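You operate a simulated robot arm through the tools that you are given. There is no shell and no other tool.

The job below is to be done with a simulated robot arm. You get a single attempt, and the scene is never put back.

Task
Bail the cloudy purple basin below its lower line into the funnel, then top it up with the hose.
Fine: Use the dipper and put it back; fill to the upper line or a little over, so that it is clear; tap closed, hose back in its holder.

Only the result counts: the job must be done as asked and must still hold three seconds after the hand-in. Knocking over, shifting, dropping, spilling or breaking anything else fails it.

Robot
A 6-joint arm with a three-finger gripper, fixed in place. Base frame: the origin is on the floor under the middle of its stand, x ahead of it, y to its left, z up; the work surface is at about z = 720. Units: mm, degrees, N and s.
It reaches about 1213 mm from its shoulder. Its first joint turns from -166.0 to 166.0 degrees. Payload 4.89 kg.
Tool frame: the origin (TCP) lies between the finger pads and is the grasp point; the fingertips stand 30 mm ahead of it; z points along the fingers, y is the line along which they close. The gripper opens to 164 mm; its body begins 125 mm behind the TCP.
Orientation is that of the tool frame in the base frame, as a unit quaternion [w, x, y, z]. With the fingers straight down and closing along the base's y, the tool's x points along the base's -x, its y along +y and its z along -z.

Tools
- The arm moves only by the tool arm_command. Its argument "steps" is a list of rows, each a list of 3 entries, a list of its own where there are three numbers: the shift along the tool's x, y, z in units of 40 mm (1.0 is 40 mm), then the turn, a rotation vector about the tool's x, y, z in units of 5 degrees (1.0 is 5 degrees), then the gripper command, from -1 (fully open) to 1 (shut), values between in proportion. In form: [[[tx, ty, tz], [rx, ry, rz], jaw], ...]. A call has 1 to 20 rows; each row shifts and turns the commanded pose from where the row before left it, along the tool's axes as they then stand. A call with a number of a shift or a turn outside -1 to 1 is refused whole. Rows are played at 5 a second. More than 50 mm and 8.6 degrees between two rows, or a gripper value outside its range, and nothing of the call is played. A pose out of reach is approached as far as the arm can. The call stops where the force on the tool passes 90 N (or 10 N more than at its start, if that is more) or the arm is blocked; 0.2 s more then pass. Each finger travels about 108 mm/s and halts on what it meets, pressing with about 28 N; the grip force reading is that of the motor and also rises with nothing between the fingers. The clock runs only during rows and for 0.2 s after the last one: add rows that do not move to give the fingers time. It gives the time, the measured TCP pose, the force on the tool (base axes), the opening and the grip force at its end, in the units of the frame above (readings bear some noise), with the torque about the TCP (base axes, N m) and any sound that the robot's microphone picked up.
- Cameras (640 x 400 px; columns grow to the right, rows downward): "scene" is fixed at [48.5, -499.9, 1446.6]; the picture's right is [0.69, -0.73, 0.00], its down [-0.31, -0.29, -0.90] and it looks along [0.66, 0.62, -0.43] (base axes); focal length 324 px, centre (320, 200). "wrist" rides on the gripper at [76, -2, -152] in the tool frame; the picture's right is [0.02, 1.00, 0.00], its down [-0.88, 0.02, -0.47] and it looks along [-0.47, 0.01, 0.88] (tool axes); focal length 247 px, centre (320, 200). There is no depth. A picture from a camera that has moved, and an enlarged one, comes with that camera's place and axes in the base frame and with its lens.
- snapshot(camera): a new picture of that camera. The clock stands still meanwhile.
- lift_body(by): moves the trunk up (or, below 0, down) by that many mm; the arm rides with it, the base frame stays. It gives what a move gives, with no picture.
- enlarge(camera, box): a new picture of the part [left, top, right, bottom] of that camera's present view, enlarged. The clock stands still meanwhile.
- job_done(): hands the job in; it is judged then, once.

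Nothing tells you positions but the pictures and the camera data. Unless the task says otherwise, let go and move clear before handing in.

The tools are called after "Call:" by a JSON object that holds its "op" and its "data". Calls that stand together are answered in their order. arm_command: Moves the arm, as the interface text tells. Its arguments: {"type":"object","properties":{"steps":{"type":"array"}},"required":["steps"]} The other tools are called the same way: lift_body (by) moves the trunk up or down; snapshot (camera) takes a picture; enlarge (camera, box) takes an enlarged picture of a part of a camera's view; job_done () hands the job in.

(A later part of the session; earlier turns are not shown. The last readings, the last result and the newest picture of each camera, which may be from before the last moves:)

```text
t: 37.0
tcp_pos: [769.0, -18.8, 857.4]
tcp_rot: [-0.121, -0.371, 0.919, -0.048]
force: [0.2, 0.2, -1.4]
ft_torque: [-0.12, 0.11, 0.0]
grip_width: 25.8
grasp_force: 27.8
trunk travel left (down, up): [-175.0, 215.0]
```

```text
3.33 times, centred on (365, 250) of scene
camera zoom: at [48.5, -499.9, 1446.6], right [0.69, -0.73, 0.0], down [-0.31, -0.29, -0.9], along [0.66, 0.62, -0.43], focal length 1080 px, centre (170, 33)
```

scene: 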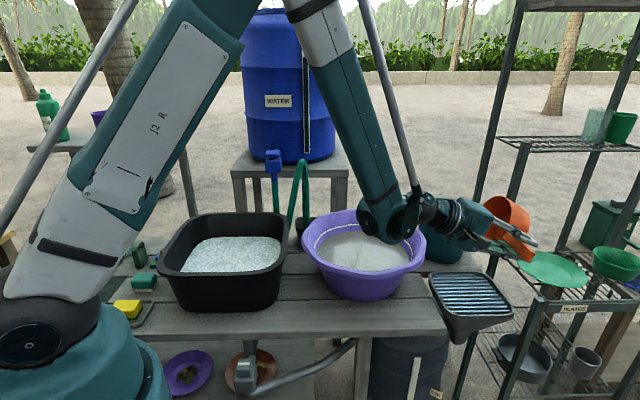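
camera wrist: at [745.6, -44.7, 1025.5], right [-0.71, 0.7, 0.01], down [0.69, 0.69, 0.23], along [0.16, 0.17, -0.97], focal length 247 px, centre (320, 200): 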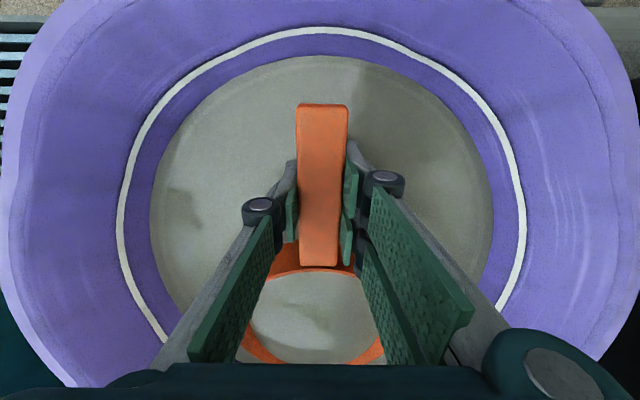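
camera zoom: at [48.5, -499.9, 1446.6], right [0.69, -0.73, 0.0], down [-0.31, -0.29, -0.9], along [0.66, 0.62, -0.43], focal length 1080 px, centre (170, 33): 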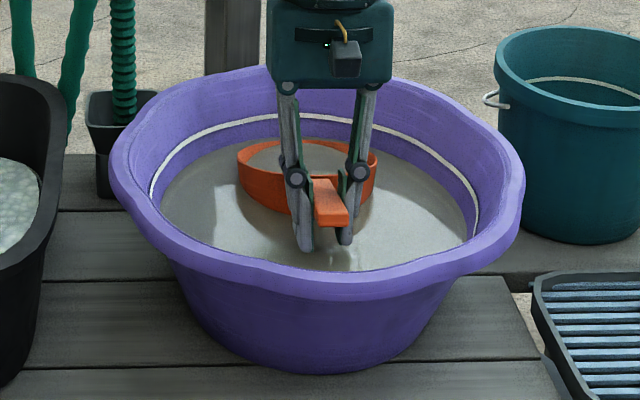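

Call:
{"op": "arm_command", "data": {"steps": [[[-0.04, 0, 0.145], [0, 0, 0], 1], [[-0.04, 0, 0.145], [0, 0, 0], 1], [[0, 0, 0], [0, 0, 0], 1], [[0, 0, 0], [0, 0, 0], 1], [[0, 0, 0], [0, 0, 0], 1], [[0, 0, 0], [0, 0, 0], 1]]}}

Call:
{"op": "snapshot", "data": {"camera": "wrist"}}

```text
t: 38.4
tcp_pos: [769.4, -20.1, 845.7]
tcp_rot: [-0.122, -0.371, 0.919, -0.049]
force: [0.1, 0.4, -7.3]
ft_torque: [-0.48, 0.49, 0.02]
grip_width: 26.2
grasp_force: 28.3
trunk travel left (down, up): [-175.0, 215.0]
```

```text
taken
camera wrist: at [745.5, -44.9, 1013.1], right [-0.71, 0.7, 0.01], down [0.69, 0.69, 0.23], along [0.16, 0.17, -0.97], focal length 247 px, centre (320, 200)
```

wrist: 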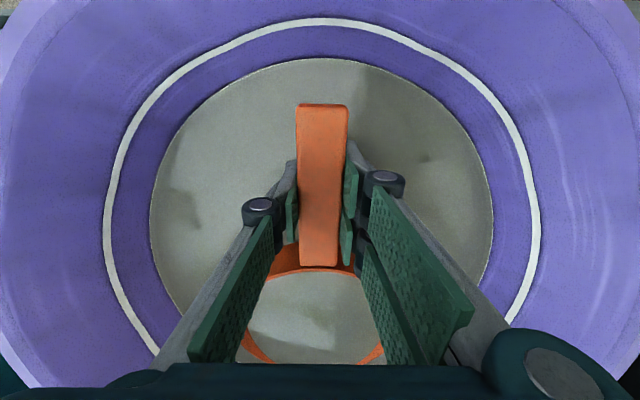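

Call:
{"op": "arm_command", "data": {"steps": [[[0, 0, 0], [0, 0, 0], 1], [[0, 0, 0], [0, 0, 0], 1], [[0, 0, 0], [0, 0, 0], 1], [[0.097, 0, -0.362], [0, 0, 0], 1], [[0.097, 0, -0.362], [0, 0, 0], 1], [[0.12, 0, -0.48], [0, -0.75, 0], 1], [[0.09, 0, -0.49], [0, -0.75, 0], 1], [[0.06, 0, -0.5], [0, -0.75, 0], 1], [[0.03, 0, -0.5], [0, -0.75, 0], 1], [[0, 0, -0.7], [0, 0, 0], 1], [[0, 0, -0.7], [0, 0, 0], 1], [[0, 0, 0], [0, 0, 0], 1]]}}

Call:
{"op": "snapshot", "data": {"camera": "wrist"}}

Call:
{"op": "enlarge", "data": {"camera": "scene", "box": [290, 190, 440, 310]}}

```text
t: 41.0
tcp_pos: [769.0, -18.4, 1009.8]
tcp_rot: [0.0, -0.374, 0.927, 0.001]
force: [-0.7, -0.3, -7.3]
ft_torque: [-0.5, 0.49, 0.01]
grip_width: 25.7
grasp_force: 28.0
trunk travel left (down, up): [-175.0, 215.0]
```

```text
taken
camera wrist: at [715.9, -73.0, 1163.8], right [-0.71, 0.7, 0.0], down [0.62, 0.63, 0.47], along [0.33, 0.34, -0.88], focal length 247 px, centre (320, 200)
```

wrist: 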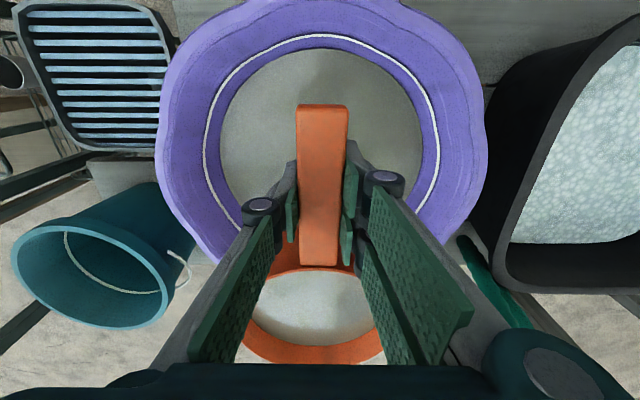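

```text
3.33 times, centred on (365, 250) of scene
camera zoom: at [48.5, -499.9, 1446.6], right [0.69, -0.73, 0.0], down [-0.31, -0.29, -0.9], along [0.66, 0.62, -0.43], focal length 1080 px, centre (170, 33)
```

zoom: 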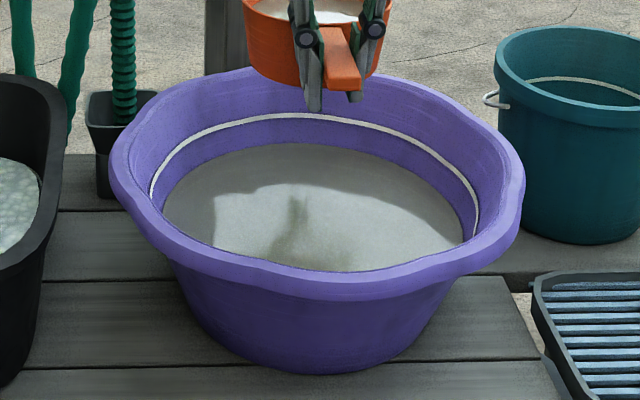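

Call:
{"op": "arm_command", "data": {"steps": [[[0.15, -0.336, 0], [0, 0, 0], 1], [[0.3, -0.673, 0.04], [0, 0, 0], 1], [[0.3, -0.673, 0.04], [0, 0, 0], 1], [[0.3, -0.673, 0.04], [0, 0, 0], 1], [[0.3, -0.673, 0.04], [0, 0, 0], 1], [[0.3, -0.673, 0.04], [0, 0, 0], 1], [[0.3, -0.673, 0.04], [0, 0, 0], 1], [[0.3, -0.673, 0.04], [0, 0, 0], 1], [[0.3, -0.673, 0.04], [0, 0, 0], 1], [[0.3, -0.673, 0.04], [0, 0, 0], 1], [[0.3, -0.673, 0.04], [0, 0, 0], 1], [[0.3, -0.673, 0.04], [0, 0, 0], 1], [[0.3, -0.673, 0.04], [0, 0, 0], 1], [[0.2, -0.45, 0], [0, 0, 0], 1], [[0.095, -0.213, 0], [0, 0, 0], 1], [[0, 0, 0], [0, 0, 0], 1]]}}

Call:
{"op": "arm_command", "data": {"steps": [[[0, 0, 0], [0.6, 0, 0], 1], [[0, 0, 0], [0.85, 0, 0], 1], [[0, 0, 0], [0.85, 0, 0], 1], [[0, 0, 0], [0.7, 0, 0], 1], [[0, 0, 0], [0.5, 0, 0], 1], [[0, 0, 0], [0.5, 0, 0], 1], [[0, 0, 0], [0.5, 0, 0], 1], [[0, 0, 0], [0.5, 0, 0], 1], [[0, 0, 0], [0.5, 0, 0], 1]]}}

Call:
{"op": "enlarge", "data": {"camera": "scene", "box": [420, 170, 560, 340]}}

```text
t: 44.4
tcp_pos: [905.9, -392.5, 992.2]
tcp_rot: [0.0, -0.375, 0.927, -0.001]
force: [-0.1, -0.5, -7.4]
ft_torque: [-0.48, 0.52, -0.02]
grip_width: 25.7
grasp_force: 28.4
trunk travel left (down, up): [-175.0, 215.0]
```

```text
t: 46.4
tcp_pos: [905.4, -392.1, 990.9]
tcp_rot: [0.089, -0.364, 0.9, -0.221]
force: [0.4, -0.3, -6.3]
ft_torque: [-0.32, 0.43, 0.01]
grip_width: 26.2
grasp_force: 28.3
trunk travel left (down, up): [-175.0, 215.0]
```

```text
2.35 times, centred on (490, 255) of scene
camera zoom: at [48.5, -499.9, 1446.6], right [0.69, -0.73, 0.0], down [-0.31, -0.29, -0.9], along [0.66, 0.62, -0.43], focal length 762 px, centre (-80, 71)
```

zoom: 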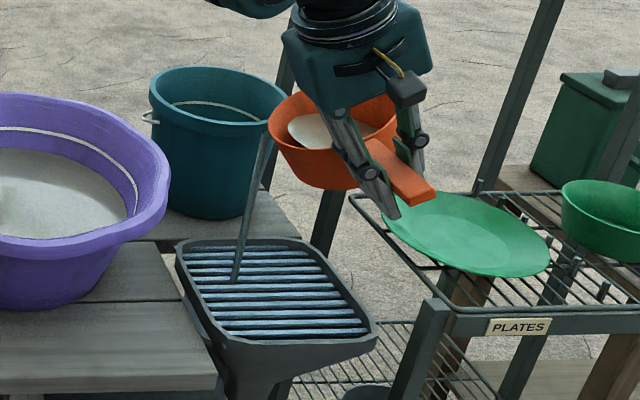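

The stream is again well inside the funnel. I'll finish this pour, roll back and return for a third, steeper scoop.

Call:
{"op": "arm_command", "data": {"steps": [[[0, 0, 0], [0.6, 0, 0], 1], [[0, 0, 0], [0.6, 0, 0], 1], [[0, 0, 0], [0.6, 0, 0], 1], [[0, 0, 0], [0.6, 0, 0], 1], [[0, 0, 0], [0.6, 0, 0], 1], [[0, 0, 0], [0.6, 0, 0], 1], [[0, 0, 0], [0.6, 0, 0], 1], [[0, 0, 0], [0.6, 0, 0], 1], [[0, 0, 0], [0.6, 0, 0], 1], [[0, 0, 0], [0.6, 0, 0], 1], [[0, 0, 0], [0.6, 0, 0], 1], [[0, 0, 0], [0.6, 0, 0], 1], [[0, 0, 0], [0.6, 0, 0], 1], [[0, 0, 0], [0.6, 0, 0], 1], [[0, 0, 0], [0, 0, 0], 1], [[0, 0, 0], [0, 0, 0], 1]]}}

Call:
{"op": "arm_command", "data": {"steps": [[[0, 0, 0], [-0.92667, 0, 0], 1], [[0, 0, 0], [-0.92667, 0, 0], 1], [[0, 0, 0], [-0.92667, 0, 0], 1], [[0, 0, 0], [-0.92667, 0, 0], 1], [[0, 0, 0], [-0.92667, 0, 0], 1], [[0, 0, 0], [-0.92667, 0, 0], 1], [[0, 0, 0], [-0.92667, 0, 0], 1], [[0, 0, 0], [-0.92667, 0, 0], 1], [[0, 0, 0], [-0.92667, 0, 0], 1], [[0, 0, 0], [-0.92667, 0, 0], 1], [[0, 0, 0], [-0.92667, 0, 0], 1], [[0, 0, 0], [-0.92667, 0, 0], 1], [[0, 0, 0], [-0.92667, 0, 0], 1], [[0, 0, 0], [-0.92667, 0, 0], 1], [[0, 0, 0], [-0.92667, 0, 0], 1], [[0, 0, 0], [0, 0, 0], 1]]}}

Call:
{"op": "snapshot", "data": {"camera": "scene"}}

Call:
{"op": "enlarge", "data": {"camera": "scene", "box": [400, 230, 540, 380]}}

```text
t: 49.8
tcp_pos: [905.1, -390.5, 993.3]
tcp_rot: [0.213, -0.308, 0.762, -0.528]
force: [0.0, -0.4, -1.0]
ft_torque: [-0.1, 0.12, 0.01]
grip_width: 25.9
grasp_force: 27.8
trunk travel left (down, up): [-175.0, 215.0]
```

```text
t: 53.2
tcp_pos: [904.7, -391.8, 992.0]
tcp_rot: [0.0, -0.374, 0.927, 0.0]
force: [-0.4, 0.4, -1.7]
ft_torque: [-0.08, 0.16, -0.01]
grip_width: 25.7
grasp_force: 27.8
trunk travel left (down, up): [-175.0, 215.0]
```

```text
taken
```

scene: 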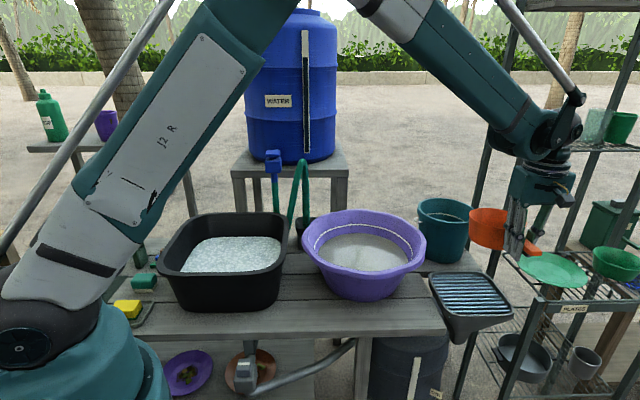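

```text
2.67 times, centred on (470, 305) of scene
camera zoom: at [48.5, -499.9, 1446.6], right [0.69, -0.73, 0.0], down [-0.31, -0.29, -0.9], along [0.66, 0.62, -0.43], focal length 864 px, centre (-80, -80)
```

zoom: 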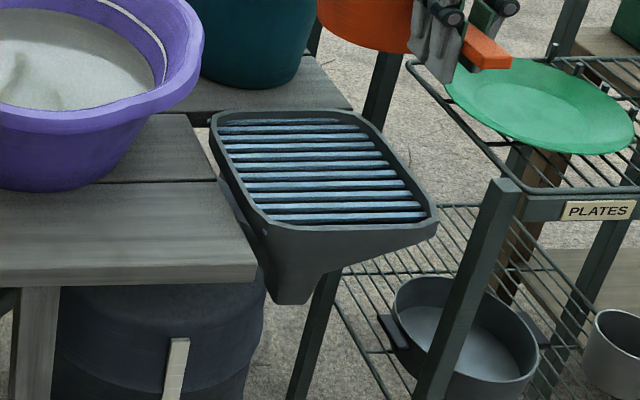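

Call:
{"op": "arm_command", "data": {"steps": [[[-0.4045, 0.9075, -0.03], [0, 0, 0], 1], [[-0.4045, 0.9075, -0.03], [0, 0, 0], 1], [[-0.4045, 0.9075, -0.03], [0, 0, 0], 1], [[-0.4045, 0.9075, -0.03], [0, 0, 0], 1], [[-0.4045, 0.9075, -0.03], [0, 0, 0], 1], [[-0.4045, 0.9075, -0.03], [0, 0, 0], 1], [[-0.4045, 0.9075, -0.03], [0, 0, 0], 1], [[-0.4045, 0.9075, -0.03], [0, 0, 0], 1], [[-0.4045, 0.9075, -0.03], [0, 0, 0], 1], [[-0.4045, 0.9075, -0.03], [0, 0, 0], 1], [[0, 0, 0], [0, 1, 0], 1], [[0, 0, 0], [0, 1, 0], 1], [[0, 0, 0], [0, 1, 0], 1], [[0, 0, 0], [0, 1, 0], 1], [[0, 0, 0], [0, 1, 0], 1], [[-0.264, 0, 0.566], [0, 0, 0], 1], [[-0.264, 0, 0.566], [0, 0, 0], 1], [[-0.264, 0, 0.566], [0, 0, 0], 1], [[-0.264, 0, 0.566], [0, 0, 0], 1], [[0, 0, 0], [0, 0, 0], 1]]}}

Call:
{"op": "arm_command", "data": {"steps": [[[-0.16, 0, 0.34], [0, 0, 0], 1], [[-0.106, 0, 0.226], [0, 0, 0], 1], [[-0.053, 0, 0.113], [0, 0, 0], 1], [[-0.053, 0, 0.113], [0, 0, 0], 1], [[0, 0, 0], [0, 0, 0], 1], [[0, 0, 0], [0, 0, 0], 1], [[0, 0, 0], [0, 0, 0], 1]]}}

Call:
{"op": "snapshot", "data": {"camera": "wrist"}}

Call:
{"op": "enlarge", "data": {"camera": "scene", "box": [290, 190, 440, 310]}}

```text
t: 57.4
tcp_pos: [770.2, -16.5, 903.8]
tcp_rot: [-0.2, -0.365, 0.906, -0.081]
force: [1.0, 0.8, -2.0]
ft_torque: [-0.12, 0.11, 0.0]
grip_width: 25.8
grasp_force: 27.9
trunk travel left (down, up): [-175.0, 215.0]
```

```text
t: 59.0
tcp_pos: [769.2, -16.0, 868.5]
tcp_rot: [-0.2, -0.367, 0.905, -0.082]
force: [-0.1, 0.8, -6.3]
ft_torque: [-0.4, 0.39, -0.05]
grip_width: 26.0
grasp_force: 28.4
trunk travel left (down, up): [-175.0, 215.0]
```

```text
taken
camera wrist: at [767.7, -22.4, 1040.2], right [-0.71, 0.71, 0.01], down [0.7, 0.71, 0.06], along [0.03, 0.05, -1.0], focal length 247 px, centre (320, 200)
```

wrist: 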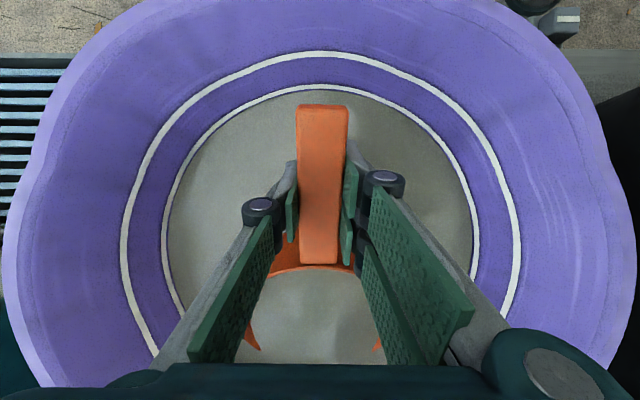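

```text
3.33 times, centred on (365, 250) of scene
camera zoom: at [48.5, -499.9, 1446.6], right [0.69, -0.73, 0.0], down [-0.31, -0.29, -0.9], along [0.66, 0.62, -0.43], focal length 1080 px, centre (170, 33)
```

zoom: 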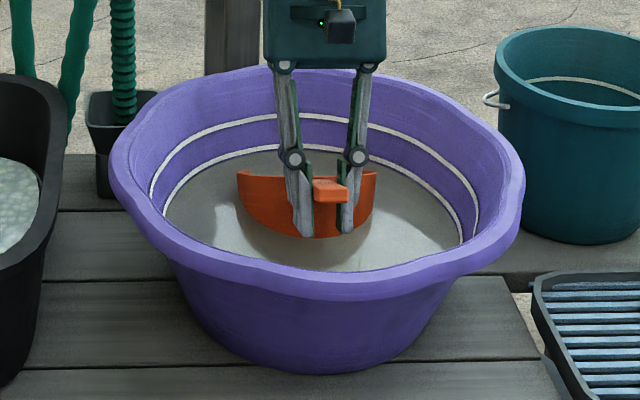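

The lower line has now come into view right at the water's edge. I'll carry this scoop over and keep bailing well below the line so the refill comes out clear.

Call:
{"op": "arm_command", "data": {"steps": [[[0, 0, 0], [0, 0, 0], 1], [[0.158, 0, -0.34], [0, 0, 0], 1], [[0.158, 0, -0.34], [0, 0, 0], 1], [[0.16, 0, -0.42], [0, -1, 0], 1], [[0.13, 0, -0.43], [0, -1, 0], 1], [[0.1, 0, -0.44], [0, -1, 0], 1], [[0.06, 0, -0.45], [0, -1, 0], 1], [[0.03, 0, -0.45], [0, -1, 0], 1], [[0, 0, -0.4], [0, 0, 0], 1], [[0, 0, 0], [0, 0, 0], 1]]}}

Call:
{"op": "snapshot", "data": {"camera": "wrist"}}

Call:
{"op": "enlarge", "data": {"camera": "scene", "box": [290, 190, 440, 310]}}

```text
t: 61.2
tcp_pos: [772.3, -14.3, 1005.6]
tcp_rot: [0.0, -0.375, 0.927, -0.001]
force: [0.3, 0.0, -4.5]
ft_torque: [-0.36, 0.33, 0.0]
grip_width: 25.8
grasp_force: 28.1
trunk travel left (down, up): [-175.0, 215.0]
```

```text
taken
camera wrist: at [718.8, -69.2, 1158.4], right [-0.71, 0.7, 0.0], down [0.62, 0.63, 0.47], along [0.33, 0.34, -0.88], focal length 247 px, centre (320, 200)
```

wrist: 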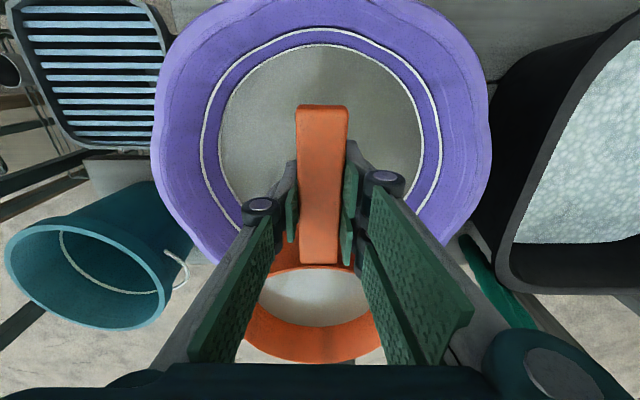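

```text
3.33 times, centred on (365, 250) of scene
camera zoom: at [48.5, -499.9, 1446.6], right [0.69, -0.73, 0.0], down [-0.31, -0.29, -0.9], along [0.66, 0.62, -0.43], focal length 1080 px, centre (170, 33)
```

zoom: 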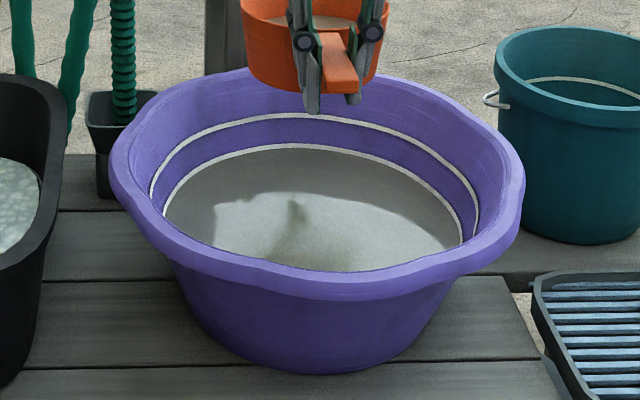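

Call:
{"op": "enlarge", "data": {"camera": "scene", "box": [330, 170, 410, 230]}}

Call:
{"op": "enlarge", "data": {"camera": "wrist", "box": [230, 90, 410, 370]}}

```text
6.67 times, centred on (370, 200) of scene
camera zoom: at [48.5, -499.9, 1446.6], right [0.69, -0.73, 0.0], down [-0.31, -0.29, -0.9], along [0.66, 0.62, -0.43], focal length 2159 px, centre (-13, 200)
```

zoom: 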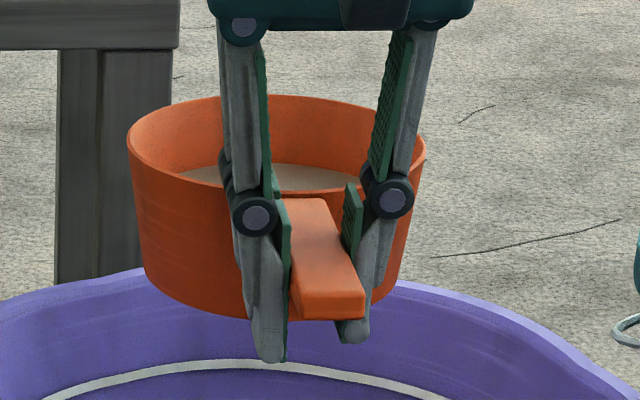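

```text
1.43 times, centred on (320, 230) of wrist
camera zoom: at [718.8, -69.2, 1158.4], right [-0.71, 0.7, 0.0], down [0.62, 0.63, 0.47], along [0.33, 0.34, -0.88], focal length 353 px, centre (320, 157)
```

zoom: 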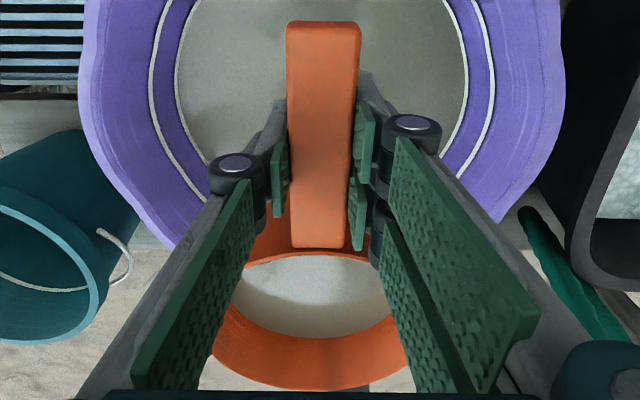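

The dipper has sagged about 4° in the grip, which is tolerable; the water stays well below its rim. Carrying and pouring the third scoop.

Call:
{"op": "arm_command", "data": {"steps": [[[0.15, -0.336, 0], [0, 0, 0], 1], [[0.311, -0.673, 0.03], [0, 0, 0], 1], [[0.311, -0.673, 0.03], [0, 0, 0], 1], [[0.311, -0.673, 0.03], [0, 0, 0], 1], [[0.311, -0.673, 0.03], [0, 0, 0], 1], [[0.311, -0.673, 0.03], [0, 0, 0], 1], [[0.311, -0.673, 0.03], [0, 0, 0], 1], [[0.311, -0.673, 0.03], [0, 0, 0], 1], [[0.311, -0.673, 0.03], [0, 0, 0], 1], [[0.311, -0.673, 0.03], [0, 0, 0], 1], [[0.311, -0.673, 0.03], [0, 0, 0], 1], [[0.311, -0.673, 0.03], [0, 0, 0], 1], [[0.311, -0.673, 0.03], [0, 0, 0], 1], [[0.2, -0.45, 0], [0, 0, 0], 1], [[0.095, -0.213, 0], [0, 0, 0], 1], [[0, 0, 0], [0, 0, 0], 1]]}}

Call:
{"op": "arm_command", "data": {"steps": [[[0, 0, 0], [0.6, 0, 0], 1], [[0, 0, 0], [0.9, 0, 0], 1], [[0, 0, 0], [0.9, 0, 0], 1], [[0, 0, 0], [0.9, 0, 0], 1], [[0, 0, 0], [0.9, 0, 0], 1], [[0, 0, 0], [0.7, 0, 0], 1], [[0, 0, 0], [0.6, 0, 0], 1], [[0, 0, 0], [0.6, 0, 0], 1], [[0, 0, 0], [0.6, 0, 0], 1]]}}

Call:
{"op": "enlarge", "data": {"camera": "scene", "box": [420, 170, 560, 340]}}

Call:
{"op": "arm_command", "data": {"steps": [[[0, 0, 0], [0.6, 0, 0], 1], [[0, 0, 0], [0.6, 0, 0], 1], [[0, 0, 0], [0.6, 0, 0], 1], [[0, 0, 0], [0.6, 0, 0], 1], [[0, 0, 0], [0.6, 0, 0], 1], [[0, 0, 0], [0.6, 0, 0], 1], [[0, 0, 0], [0.6, 0, 0], 1], [[0, 0, 0], [0.6, 0, 0], 1], [[0, 0, 0], [0.6, 0, 0], 1], [[0, 0, 0], [0.6, 0, 0], 1], [[0, 0, 0], [0.6, 0, 0], 1], [[0, 0, 0], [0.6, 0, 0], 1], [[0, 0, 0], [0, 0, 0], 1], [[0, 0, 0], [0, 0, 0], 1]]}}

```text
t: 64.6
tcp_pos: [906.7, -391.6, 991.6]
tcp_rot: [0.0, -0.375, 0.927, 0.0]
force: [0.0, 0.1, -4.6]
ft_torque: [-0.39, 0.41, -0.02]
grip_width: 25.9
grasp_force: 27.8
trunk travel left (down, up): [-175.0, 215.0]
```

```text
t: 66.6
tcp_pos: [904.5, -391.7, 990.8]
tcp_rot: [0.108, -0.358, 0.888, -0.268]
force: [-0.4, -0.6, -3.6]
ft_torque: [-0.26, 0.38, -0.02]
grip_width: 25.9
grasp_force: 28.6
trunk travel left (down, up): [-175.0, 215.0]
```

```text
2.35 times, centred on (490, 255) of scene
camera zoom: at [48.5, -499.9, 1446.6], right [0.69, -0.73, 0.0], down [-0.31, -0.29, -0.9], along [0.66, 0.62, -0.43], focal length 762 px, centre (-80, 71)
```

zoom: 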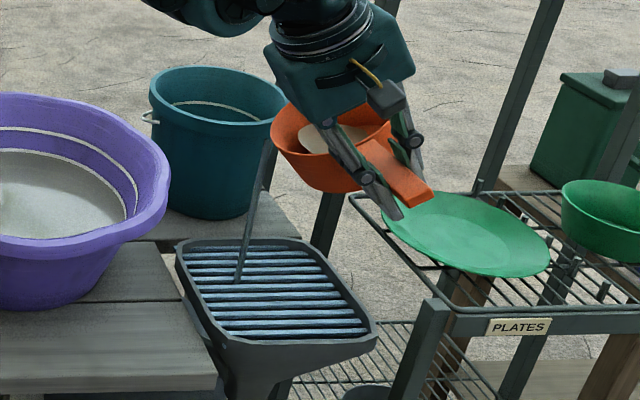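

```text
t: 69.6
tcp_pos: [904.8, -391.0, 991.8]
tcp_rot: [0.214, -0.307, 0.762, -0.529]
force: [0.5, 0.4, -2.0]
ft_torque: [-0.09, 0.16, -0.04]
grip_width: 26.0
grasp_force: 28.2
trunk travel left (down, up): [-175.0, 215.0]
```

Call:
{"op": "arm_command", "data": {"steps": [[[0, 0, 0], [-0.92667, 0, 0], 1], [[0, 0, 0], [-0.92667, 0, 0], 1], [[0, 0, 0], [-0.92667, 0, 0], 1], [[0, 0, 0], [-0.92667, 0, 0], 1], [[0, 0, 0], [-0.92667, 0, 0], 1], [[0, 0, 0], [-0.92667, 0, 0], 1], [[0, 0, 0], [-0.92667, 0, 0], 1], [[0, 0, 0], [-0.92667, 0, 0], 1], [[0, 0, 0], [-0.92667, 0, 0], 1], [[0, 0, 0], [-0.92667, 0, 0], 1], [[0, 0, 0], [-0.92667, 0, 0], 1], [[0, 0, 0], [-0.92667, 0, 0], 1], [[0, 0, 0], [-0.92667, 0, 0], 1], [[0, 0, 0], [-0.92667, 0, 0], 1], [[0, 0, 0], [-0.92667, 0, 0], 1], [[0, 0, 0], [0, 0, 0], 1]]}}

Call:
{"op": "arm_command", "data": {"steps": [[[-0.4045, 0.9075, -0.03], [0, 0, 0], 1], [[-0.4045, 0.9075, -0.03], [0, 0, 0], 1], [[-0.4045, 0.9075, -0.03], [0, 0, 0], 1], [[-0.4045, 0.9075, -0.03], [0, 0, 0], 1], [[-0.4045, 0.9075, -0.03], [0, 0, 0], 1], [[-0.4045, 0.9075, -0.03], [0, 0, 0], 1], [[-0.4045, 0.9075, -0.03], [0, 0, 0], 1], [[-0.4045, 0.9075, -0.03], [0, 0, 0], 1], [[-0.4045, 0.9075, -0.03], [0, 0, 0], 1], [[-0.4045, 0.9075, -0.03], [0, 0, 0], 1], [[0, 0, 0], [0, 1, 0], 1], [[0, 0, 0], [0, 1, 0], 1], [[0, 0, 0], [0, 1, 0], 1], [[0, 0, 0], [0, 1, 0], 1], [[0, 0, 0], [0, 1, 0], 1], [[-0.264, 0, 0.566], [0, 0, 0], 1], [[-0.264, 0, 0.566], [0, 0, 0], 1], [[-0.264, 0, 0.566], [0, 0, 0], 1], [[-0.264, 0, 0.566], [0, 0, 0], 1], [[0, 0, 0], [0, 0, 0], 1]]}}

Call:
{"op": "arm_command", "data": {"steps": [[[-0.16, 0, 0.34], [0, 0, 0], 1], [[-0.106, 0, 0.226], [0, 0, 0], 1], [[-0.053, 0, 0.113], [0, 0, 0], 1], [[-0.053, 0, 0.113], [0, 0, 0], 1], [[0, 0, 0], [0, 0, 0], 1], [[0, 0, 0], [0, 0, 0], 1], [[0, 0, 0], [0, 0, 0], 1]]}}

Call:
{"op": "snapshot", "data": {"camera": "wrist"}}

Call:
{"op": "enlarge", "data": {"camera": "scene", "box": [290, 190, 440, 310]}}

```text
t: 73.0
tcp_pos: [905.5, -391.8, 991.1]
tcp_rot: [0.001, -0.375, 0.927, 0.0]
force: [0.6, 0.6, -2.5]
ft_torque: [-0.07, 0.18, -0.01]
grip_width: 25.6
grasp_force: 28.0
trunk travel left (down, up): [-175.0, 215.0]
```

```text
t: 77.2
tcp_pos: [769.6, -18.4, 902.4]
tcp_rot: [-0.2, -0.366, 0.905, -0.082]
force: [-0.1, -0.6, -1.5]
ft_torque: [-0.08, 0.14, -0.02]
grip_width: 26.3
grasp_force: 28.3
trunk travel left (down, up): [-175.0, 215.0]
```

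```text
t: 78.8
tcp_pos: [769.3, -17.2, 867.0]
tcp_rot: [-0.2, -0.366, 0.905, -0.082]
force: [1.0, 0.4, -5.0]
ft_torque: [-0.16, 0.19, -0.04]
grip_width: 25.8
grasp_force: 28.2
trunk travel left (down, up): [-175.0, 215.0]
```

```text
taken
camera wrist: at [767.5, -22.9, 1038.5], right [-0.71, 0.71, 0.01], down [0.7, 0.71, 0.06], along [0.03, 0.05, -1.0], focal length 247 px, centre (320, 200)
```

wrist: 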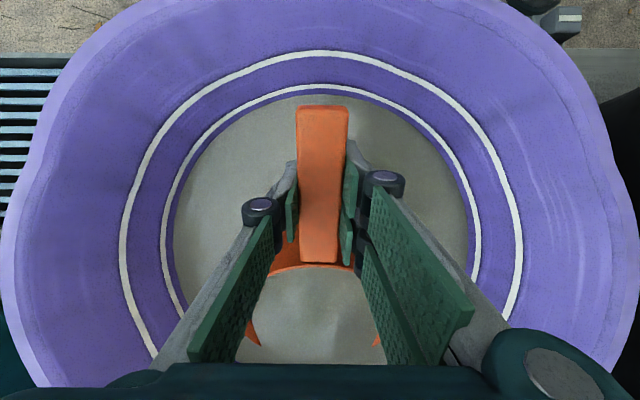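

```text
3.33 times, centred on (365, 250) of scene
camera zoom: at [48.5, -499.9, 1446.6], right [0.69, -0.73, 0.0], down [-0.31, -0.29, -0.9], along [0.66, 0.62, -0.43], focal length 1080 px, centre (170, 33)
```

zoom: 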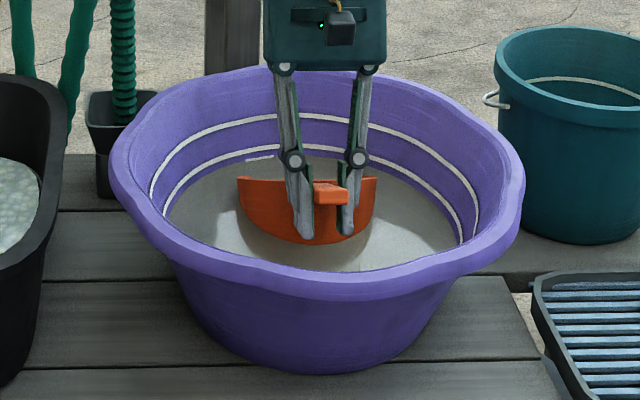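

Call:
{"op": "arm_command", "data": {"steps": [[[0.158, 0, -0.34], [0, 0, 0], 1], [[0.158, 0, -0.34], [0, 0, 0], 1], [[0.16, 0, -0.42], [0, -1, 0], 1], [[0.13, 0, -0.43], [0, -1, 0], 1], [[0.1, 0, -0.44], [0, -1, 0], 1], [[0.06, 0, -0.45], [0, -1, 0], 1], [[0.03, 0, -0.45], [0, -1, 0], 1], [[0, 0, -0.4], [0, 0, 0], 1], [[0, 0, 0], [0, 0, 0], 1], [[0, 0, 0], [0, 0, 0], 1]]}}

Call:
{"op": "snapshot", "data": {"camera": "wrist"}}

Call:
{"op": "enlarge", "data": {"camera": "scene", "box": [290, 160, 440, 310]}}

```text
t: 81.0
tcp_pos: [771.1, -15.5, 1003.4]
tcp_rot: [0.0, -0.374, 0.927, 0.0]
force: [-0.4, 0.5, -4.2]
ft_torque: [-0.3, 0.36, 0.01]
grip_width: 26.1
grasp_force: 27.9
trunk travel left (down, up): [-175.0, 215.0]
```

```text
taken
camera wrist: at [718.5, -69.8, 1157.0], right [-0.71, 0.7, 0.0], down [0.62, 0.63, 0.47], along [0.33, 0.33, -0.88], focal length 247 px, centre (320, 200)
```

wrist: 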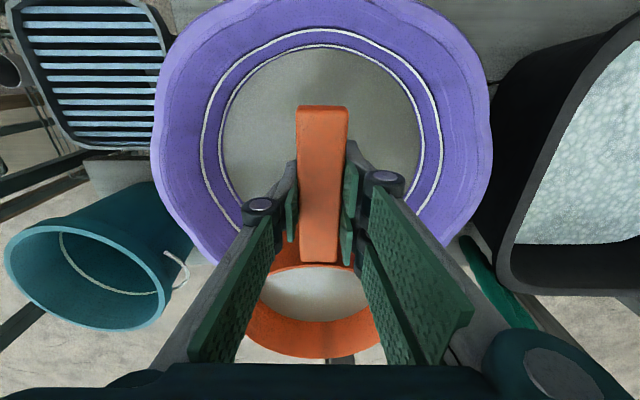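

```text
2.67 times, centred on (365, 235) of scene
camera zoom: at [48.5, -499.9, 1446.6], right [0.69, -0.73, 0.0], down [-0.31, -0.29, -0.9], along [0.66, 0.62, -0.43], focal length 864 px, centre (200, 107)
```

zoom: 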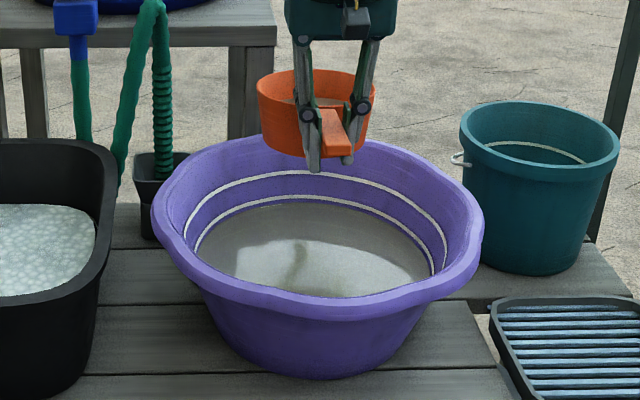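

The water is now clearly below the lower line. I'll pour this one out too and take some further scoops so that the refill ends up clear.

Call:
{"op": "arm_command", "data": {"steps": [[[0.15, -0.336, 0], [0, 0, 0], 1], [[0.311, -0.673, 0.03], [0, 0, 0], 1], [[0.311, -0.673, 0.03], [0, 0, 0], 1], [[0.311, -0.673, 0.03], [0, 0, 0], 1], [[0.311, -0.673, 0.03], [0, 0, 0], 1], [[0.311, -0.673, 0.03], [0, 0, 0], 1], [[0.311, -0.673, 0.03], [0, 0, 0], 1], [[0.311, -0.673, 0.03], [0, 0, 0], 1], [[0.311, -0.673, 0.03], [0, 0, 0], 1], [[0.311, -0.673, 0.03], [0, 0, 0], 1], [[0.311, -0.673, 0.03], [0, 0, 0], 1], [[0.311, -0.673, 0.03], [0, 0, 0], 1], [[0.311, -0.673, 0.03], [0, 0, 0], 1], [[0.2, -0.45, 0], [0, 0, 0], 1], [[0.095, -0.213, 0], [0, 0, 0], 1], [[0, 0, 0], [0, 0, 0], 1]]}}

Call:
{"op": "arm_command", "data": {"steps": [[[0, 0, 0], [0.6, 0, 0], 1], [[0, 0, 0], [0.9, 0, 0], 1], [[0, 0, 0], [0.9, 0, 0], 1], [[0, 0, 0], [0.9, 0, 0], 1], [[0, 0, 0], [0.9, 0, 0], 1], [[0, 0, 0], [0.7, 0, 0], 1], [[0, 0, 0], [0.6, 0, 0], 1], [[0, 0, 0], [0.6, 0, 0], 1], [[0, 0, 0], [0.6, 0, 0], 1], [[0, 0, 0], [0.6, 0, 0], 1]]}}

Call:
{"op": "enlarge", "data": {"camera": "scene", "box": [420, 170, 560, 340]}}

Call:
{"op": "arm_command", "data": {"steps": [[[0, 0, 0], [0.6, 0, 0], 1], [[0, 0, 0], [0.6, 0, 0], 1], [[0, 0, 0], [0.6, 0, 0], 1], [[0, 0, 0], [0.6, 0, 0], 1], [[0, 0, 0], [0.6, 0, 0], 1], [[0, 0, 0], [0.6, 0, 0], 1], [[0, 0, 0], [0.6, 0, 0], 1], [[0, 0, 0], [0.6, 0, 0], 1], [[0, 0, 0], [0.6, 0, 0], 1], [[0, 0, 0], [0.6, 0, 0], 1], [[0, 0, 0], [0.6, 0, 0], 1], [[0, 0, 0], [0, 0, 0], 1], [[0, 0, 0], [0, 0, 0], 1]]}}

Call:
{"op": "arm_command", "data": {"steps": [[[0, 0, 0], [-0.92667, 0, 0], 1], [[0, 0, 0], [-0.92667, 0, 0], 1], [[0, 0, 0], [-0.92667, 0, 0], 1], [[0, 0, 0], [-0.92667, 0, 0], 1], [[0, 0, 0], [-0.92667, 0, 0], 1], [[0, 0, 0], [-0.92667, 0, 0], 1], [[0, 0, 0], [-0.92667, 0, 0], 1], [[0, 0, 0], [-0.92667, 0, 0], 1], [[0, 0, 0], [-0.92667, 0, 0], 1], [[0, 0, 0], [-0.92667, 0, 0], 1], [[0, 0, 0], [-0.92667, 0, 0], 1], [[0, 0, 0], [-0.92667, 0, 0], 1], [[0, 0, 0], [-0.92667, 0, 0], 1], [[0, 0, 0], [-0.92667, 0, 0], 1], [[0, 0, 0], [-0.92667, 0, 0], 1], [[0, 0, 0], [0, 0, 0], 1]]}}

Call:
{"op": "snapshot", "data": {"camera": "wrist"}}

Call:
{"op": "snapshot", "data": {"camera": "scene"}}

```text
t: 84.4
tcp_pos: [904.5, -391.6, 990.9]
tcp_rot: [0.0, -0.375, 0.927, -0.001]
force: [0.1, 0.3, -6.2]
ft_torque: [-0.35, 0.37, 0.02]
grip_width: 25.9
grasp_force: 28.2
trunk travel left (down, up): [-175.0, 215.0]
```

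```text
t: 86.6
tcp_pos: [906.1, -392.0, 991.8]
tcp_rot: [0.118, -0.356, 0.88, -0.291]
force: [0.6, -0.4, -3.1]
ft_torque: [-0.17, 0.31, 0.03]
grip_width: 26.1
grasp_force: 27.8
trunk travel left (down, up): [-175.0, 215.0]
```

```text
2.35 times, centred on (490, 255) of scene
camera zoom: at [48.5, -499.9, 1446.6], right [0.69, -0.73, 0.0], down [-0.31, -0.29, -0.9], along [0.66, 0.62, -0.43], focal length 762 px, centre (-80, 71)
```

zoom: 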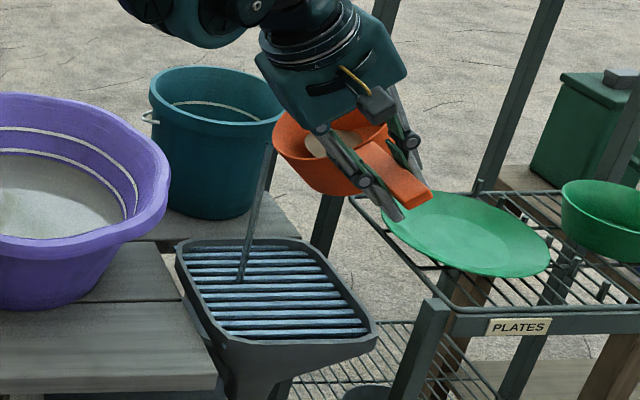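

```text
t: 89.4
tcp_pos: [905.9, -391.2, 990.4]
tcp_rot: [0.214, -0.308, 0.762, -0.528]
force: [0.3, 0.2, -1.0]
ft_torque: [-0.05, 0.14, -0.05]
grip_width: 26.1
grasp_force: 28.7
trunk travel left (down, up): [-175.0, 215.0]
```

```text
t: 92.8
tcp_pos: [905.2, -392.2, 990.2]
tcp_rot: [0.001, -0.374, 0.927, -0.001]
force: [-0.2, -0.9, -1.8]
ft_torque: [-0.08, 0.16, 0.02]
grip_width: 26.0
grasp_force: 28.0
trunk travel left (down, up): [-175.0, 215.0]
```

```text
taken
camera wrist: at [851.1, -446.1, 1142.9], right [-0.71, 0.7, 0.0], down [0.62, 0.63, 0.47], along [0.33, 0.33, -0.88], focal length 247 px, centre (320, 200)
```

wrist: 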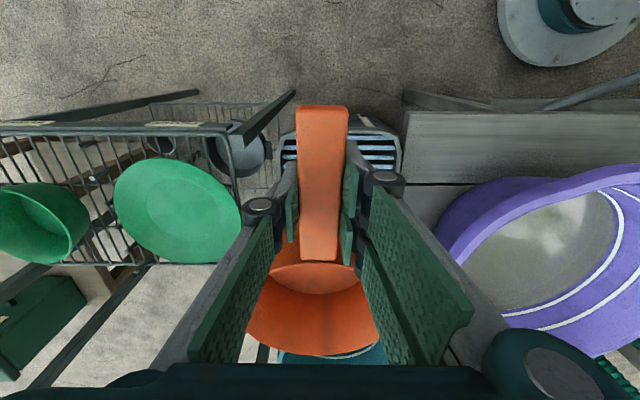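

```text
taken
```

scene: 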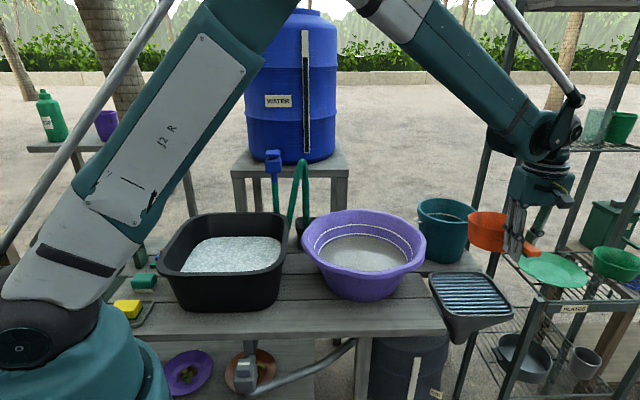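

Fifth scoop, with a little more tilt since the level is lower.

Call:
{"op": "arm_command", "data": {"steps": [[[-0.4045, 0.9075, -0.03], [0, 0, 0], 1], [[-0.4045, 0.9075, -0.03], [0, 0, 0], 1], [[-0.4045, 0.9075, -0.03], [0, 0, 0], 1], [[-0.4045, 0.9075, -0.03], [0, 0, 0], 1], [[-0.4045, 0.9075, -0.03], [0, 0, 0], 1], [[-0.4045, 0.9075, -0.03], [0, 0, 0], 1], [[-0.4045, 0.9075, -0.03], [0, 0, 0], 1], [[-0.4045, 0.9075, -0.03], [0, 0, 0], 1], [[-0.4045, 0.9075, -0.03], [0, 0, 0], 1], [[-0.4045, 0.9075, -0.03], [0, 0, 0], 1], [[0, 0, 0], [0, 1, 0], 1], [[0, 0, 0], [0, 1, 0], 1], [[0, 0, 0], [0, 1, 0], 1], [[0, 0, 0], [0, 1, 0], 1], [[-0.214, 0, 0.587], [0, 0, 0], 1], [[-0.214, 0, 0.587], [0, 0, 0], 1], [[-0.214, 0, 0.587], [0, 0, 0], 1], [[-0.214, 0, 0.587], [0, 0, 0], 1], [[-0.14, 0, 0.38], [0, 0, 0], 1], [[0, 0, 0], [0, 0, 0], 1]]}}

Call:
{"op": "arm_command", "data": {"steps": [[[-0.085, 0, 0.235], [0, 0, 0], 1], [[-0.06, 0, 0.16], [0, 0, 0], 1], [[-0.05, 0, 0.14], [0, 0, 0], 1], [[0, 0, 0], [0, 0, 0], 1], [[0, 0, 0], [0, 0, 0], 1], [[0, 0, 0], [0, 0, 0], 1], [[0, 0, 0], [0, 0, 0], 1]]}}

Call:
{"op": "snapshot", "data": {"camera": "wrist"}}

Call:
{"op": "enlarge", "data": {"camera": "scene", "box": [290, 190, 440, 310]}}

```text
t: 97.0
tcp_pos: [769.8, -17.1, 884.4]
tcp_rot: [-0.16, -0.368, 0.913, -0.067]
force: [0.4, -0.7, -2.1]
ft_torque: [-0.12, 0.09, 0.01]
grip_width: 25.8
grasp_force: 27.9
trunk travel left (down, up): [-175.0, 215.0]
```

```text
t: 98.6
tcp_pos: [769.1, -17.6, 862.2]
tcp_rot: [-0.16, -0.368, 0.913, -0.067]
force: [0.0, 0.1, -6.1]
ft_torque: [-0.34, 0.36, -0.01]
grip_width: 26.1
grasp_force: 28.2
trunk travel left (down, up): [-175.0, 215.0]
```

```text
taken
camera wrist: at [756.5, -32.8, 1032.0], right [-0.71, 0.71, 0.0], down [0.7, 0.7, 0.14], along [0.1, 0.1, -0.99], focal length 247 px, centre (320, 200)
```

wrist: 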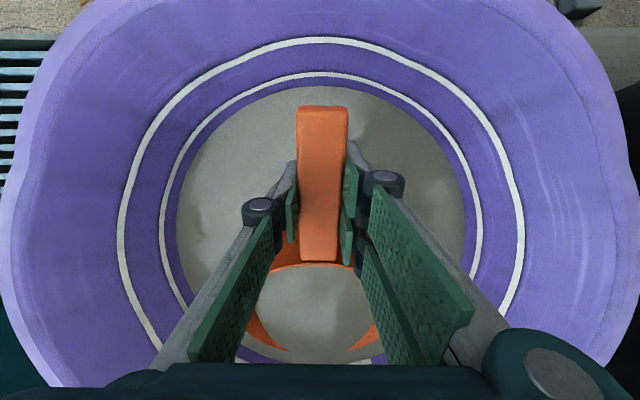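

```text
3.33 times, centred on (365, 250) of scene
camera zoom: at [48.5, -499.9, 1446.6], right [0.69, -0.73, 0.0], down [-0.31, -0.29, -0.9], along [0.66, 0.62, -0.43], focal length 1080 px, centre (170, 33)
```

zoom: 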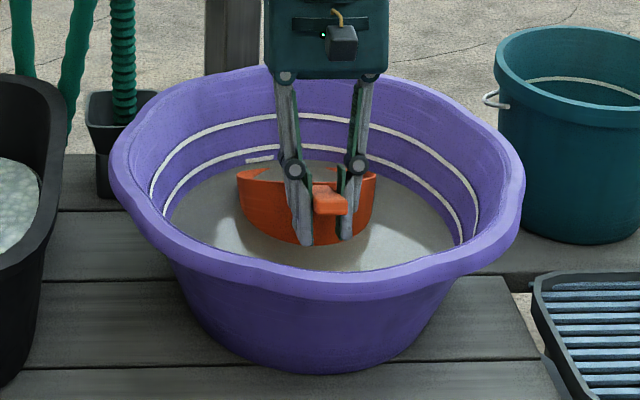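

Call:
{"op": "arm_command", "data": {"steps": [[[0.128, 0, -0.352], [0, 0, 0], 1], [[0.128, 0, -0.352], [0, 0, 0], 1], [[0.13, 0, -0.43], [0, -0.8, 0], 1], [[0.1, 0, -0.44], [0, -0.8, 0], 1], [[0.07, 0, -0.45], [0, -0.8, 0], 1], [[0.04, 0, -0.45], [0, -0.8, 0], 1], [[0.02, 0, -0.45], [0, -0.8, 0], 1], [[0, 0, -0.55], [0, 0, 0], 1], [[0, 0, 0], [0, 0, 0], 1]]}}

Call:
{"op": "snapshot", "data": {"camera": "wrist"}}

Call:
{"op": "enlarge", "data": {"camera": "scene", "box": [290, 160, 440, 310]}}

```text
t: 100.6
tcp_pos: [772.8, -14.6, 1003.4]
tcp_rot: [0.001, -0.374, 0.927, -0.001]
force: [-1.3, 0.9, -5.2]
ft_torque: [-0.34, 0.32, 0.01]
grip_width: 26.0
grasp_force: 27.9
trunk travel left (down, up): [-175.0, 215.0]
```

```text
taken
camera wrist: at [718.6, -68.9, 1157.2], right [-0.71, 0.7, 0.0], down [0.62, 0.63, 0.47], along [0.34, 0.33, -0.88], focal length 247 px, centre (320, 200)
```

wrist: 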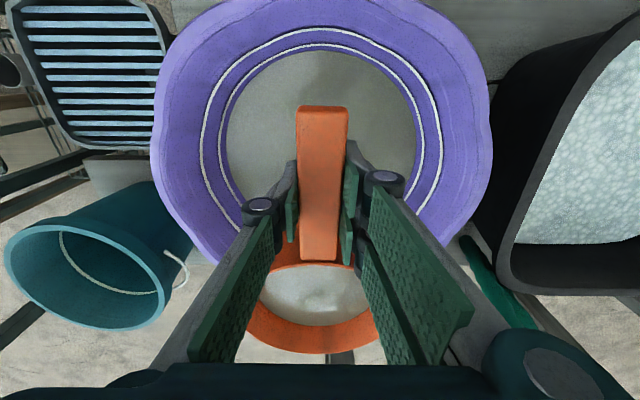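

```text
2.67 times, centred on (365, 235) of scene
camera zoom: at [48.5, -499.9, 1446.6], right [0.69, -0.73, 0.0], down [-0.31, -0.29, -0.9], along [0.66, 0.62, -0.43], focal length 864 px, centre (200, 107)
```

zoom: 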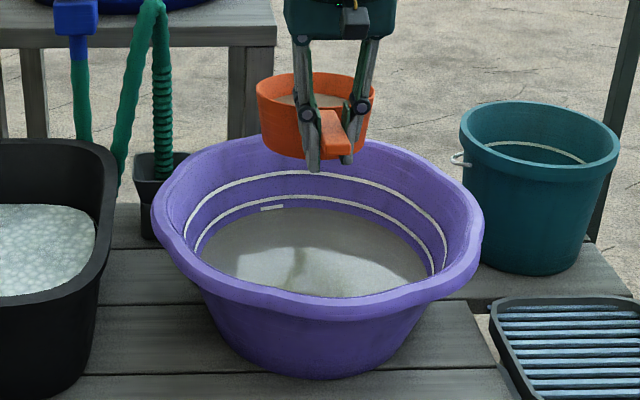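

Call:
{"op": "enlarge", "data": {"camera": "scene", "box": [325, 215, 375, 246]}}

Call:
{"op": "arm_command", "data": {"steps": [[[0.15, -0.336, 0], [0, 0, 0], 1], [[0.311, -0.673, 0.03], [0, 0, 0], 1], [[0.311, -0.673, 0.03], [0, 0, 0], 1], [[0.311, -0.673, 0.03], [0, 0, 0], 1], [[0.311, -0.673, 0.03], [0, 0, 0], 1], [[0.311, -0.673, 0.03], [0, 0, 0], 1], [[0.311, -0.673, 0.03], [0, 0, 0], 1], [[0.311, -0.673, 0.03], [0, 0, 0], 1], [[0.311, -0.673, 0.03], [0, 0, 0], 1], [[0.311, -0.673, 0.03], [0, 0, 0], 1], [[0.311, -0.673, 0.03], [0, 0, 0], 1], [[0.311, -0.673, 0.03], [0, 0, 0], 1], [[0.311, -0.673, 0.03], [0, 0, 0], 1], [[0.2, -0.45, 0], [0, 0, 0], 1], [[0.095, -0.213, 0], [0, 0, 0], 1], [[0, 0, 0], [0, 0, 0], 1]]}}

Call:
{"op": "arm_command", "data": {"steps": [[[0, 0, 0], [0.6, 0, 0], 1], [[0, 0, 0], [0.9, 0, 0], 1], [[0, 0, 0], [0.9, 0, 0], 1], [[0, 0, 0], [0.9, 0, 0], 1], [[0, 0, 0], [0.9, 0, 0], 1], [[0, 0, 0], [0.7, 0, 0], 1], [[0, 0, 0], [0.6, 0, 0], 1], [[0, 0, 0], [0.6, 0, 0], 1], [[0, 0, 0], [0.6, 0, 0], 1], [[0, 0, 0], [0.6, 0, 0], 1]]}}

Call:
{"op": "enlarge", "data": {"camera": "scene", "box": [420, 170, 560, 340]}}

Call:
{"op": "arm_command", "data": {"steps": [[[0, 0, 0], [0.6, 0, 0], 1], [[0, 0, 0], [0.6, 0, 0], 1], [[0, 0, 0], [0.6, 0, 0], 1], [[0, 0, 0], [0.6, 0, 0], 1], [[0, 0, 0], [0.6, 0, 0], 1], [[0, 0, 0], [0.6, 0, 0], 1], [[0, 0, 0], [0.6, 0, 0], 1], [[0, 0, 0], [0.6, 0, 0], 1], [[0, 0, 0], [0.6, 0, 0], 1], [[0, 0, 0], [0.6, 0, 0], 1], [[0, 0, 0], [0.6, 0, 0], 1], [[0, 0, 0], [0, 0, 0], 1], [[0, 0, 0], [0, 0, 0], 1]]}}

Call:
{"op": "arm_command", "data": {"steps": [[[0, 0, 0], [-0.92667, 0, 0], 1], [[0, 0, 0], [-0.92667, 0, 0], 1], [[0, 0, 0], [-0.92667, 0, 0], 1], [[0, 0, 0], [-0.92667, 0, 0], 1], [[0, 0, 0], [-0.92667, 0, 0], 1], [[0, 0, 0], [-0.92667, 0, 0], 1], [[0, 0, 0], [-0.92667, 0, 0], 1], [[0, 0, 0], [-0.92667, 0, 0], 1], [[0, 0, 0], [-0.92667, 0, 0], 1], [[0, 0, 0], [-0.92667, 0, 0], 1], [[0, 0, 0], [-0.92667, 0, 0], 1], [[0, 0, 0], [-0.92667, 0, 0], 1], [[0, 0, 0], [-0.92667, 0, 0], 1], [[0, 0, 0], [-0.92667, 0, 0], 1], [[0, 0, 0], [-0.92667, 0, 0], 1], [[0, 0, 0], [0, 0, 0], 1]]}}

Call:
{"op": "snapshot", "data": {"camera": "wrist"}}

Call:
{"op": "enlarge", "data": {"camera": "scene", "box": [290, 190, 440, 310]}}

```text
12.80 times, centred on (350, 230) of scene
camera zoom: at [48.5, -499.9, 1446.6], right [0.69, -0.73, 0.0], down [-0.31, -0.29, -0.9], along [0.66, 0.62, -0.43], focal length 4145 px, centre (-64, -190)
```

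zoom: 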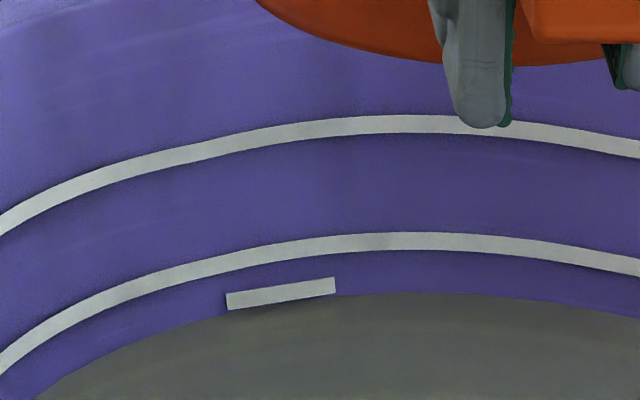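

```text
t: 104.0
tcp_pos: [903.6, -390.3, 990.9]
tcp_rot: [0.0, -0.374, 0.927, -0.001]
force: [-0.3, -0.3, -5.8]
ft_torque: [-0.37, 0.39, -0.01]
grip_width: 25.8
grasp_force: 27.8
trunk travel left (down, up): [-175.0, 215.0]
```

```text
t: 106.2
tcp_pos: [905.6, -391.8, 991.6]
tcp_rot: [0.118, -0.355, 0.88, -0.292]
force: [-0.4, 0.5, -3.9]
ft_torque: [-0.2, 0.34, 0.01]
grip_width: 26.2
grasp_force: 27.7
trunk travel left (down, up): [-175.0, 215.0]
```

```text
2.35 times, centred on (490, 255) of scene
camera zoom: at [48.5, -499.9, 1446.6], right [0.69, -0.73, 0.0], down [-0.31, -0.29, -0.9], along [0.66, 0.62, -0.43], focal length 762 px, centre (-80, 71)
```

zoom: 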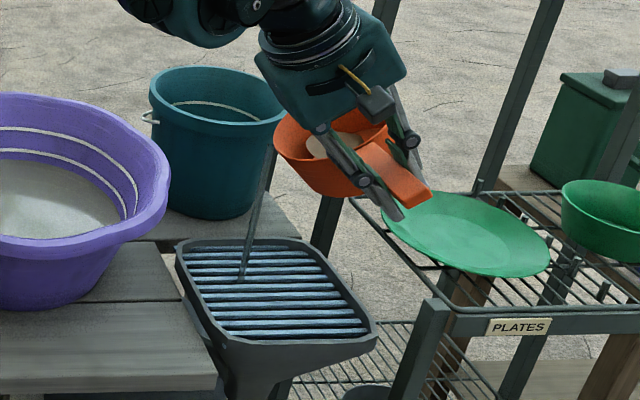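

```text
t: 109.0
tcp_pos: [904.1, -391.0, 991.0]
tcp_rot: [0.215, -0.307, 0.761, -0.53]
force: [0.5, 0.2, -0.8]
ft_torque: [-0.08, 0.14, -0.04]
grip_width: 25.9
grasp_force: 27.7
trunk travel left (down, up): [-175.0, 215.0]
```

```text
t: 112.4
tcp_pos: [904.2, -391.5, 990.5]
tcp_rot: [0.0, -0.375, 0.927, -0.002]
force: [0.7, -0.4, -1.9]
ft_torque: [-0.08, 0.16, 0.01]
grip_width: 26.0
grasp_force: 28.5
trunk travel left (down, up): [-175.0, 215.0]
```

```text
taken
camera wrist: at [851.0, -445.9, 1143.5], right [-0.71, 0.7, 0.0], down [0.62, 0.63, 0.47], along [0.33, 0.33, -0.88], focal length 247 px, centre (320, 200)
```

wrist: 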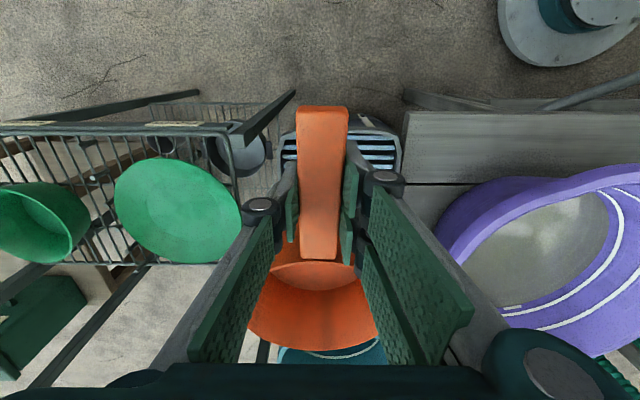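

```text
3.33 times, centred on (365, 250) of scene
camera zoom: at [48.5, -499.9, 1446.6], right [0.69, -0.73, 0.0], down [-0.31, -0.29, -0.9], along [0.66, 0.62, -0.43], focal length 1080 px, centre (170, 33)
```

zoom: 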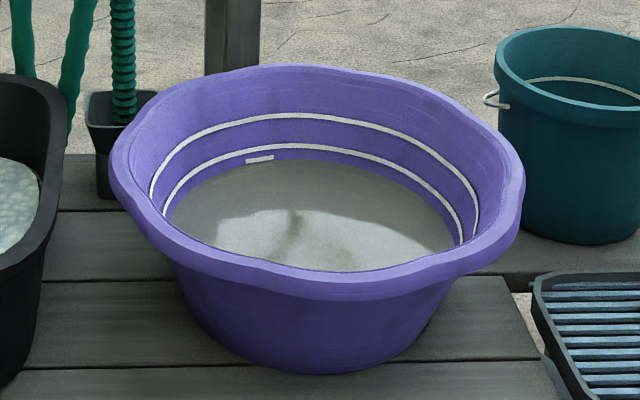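

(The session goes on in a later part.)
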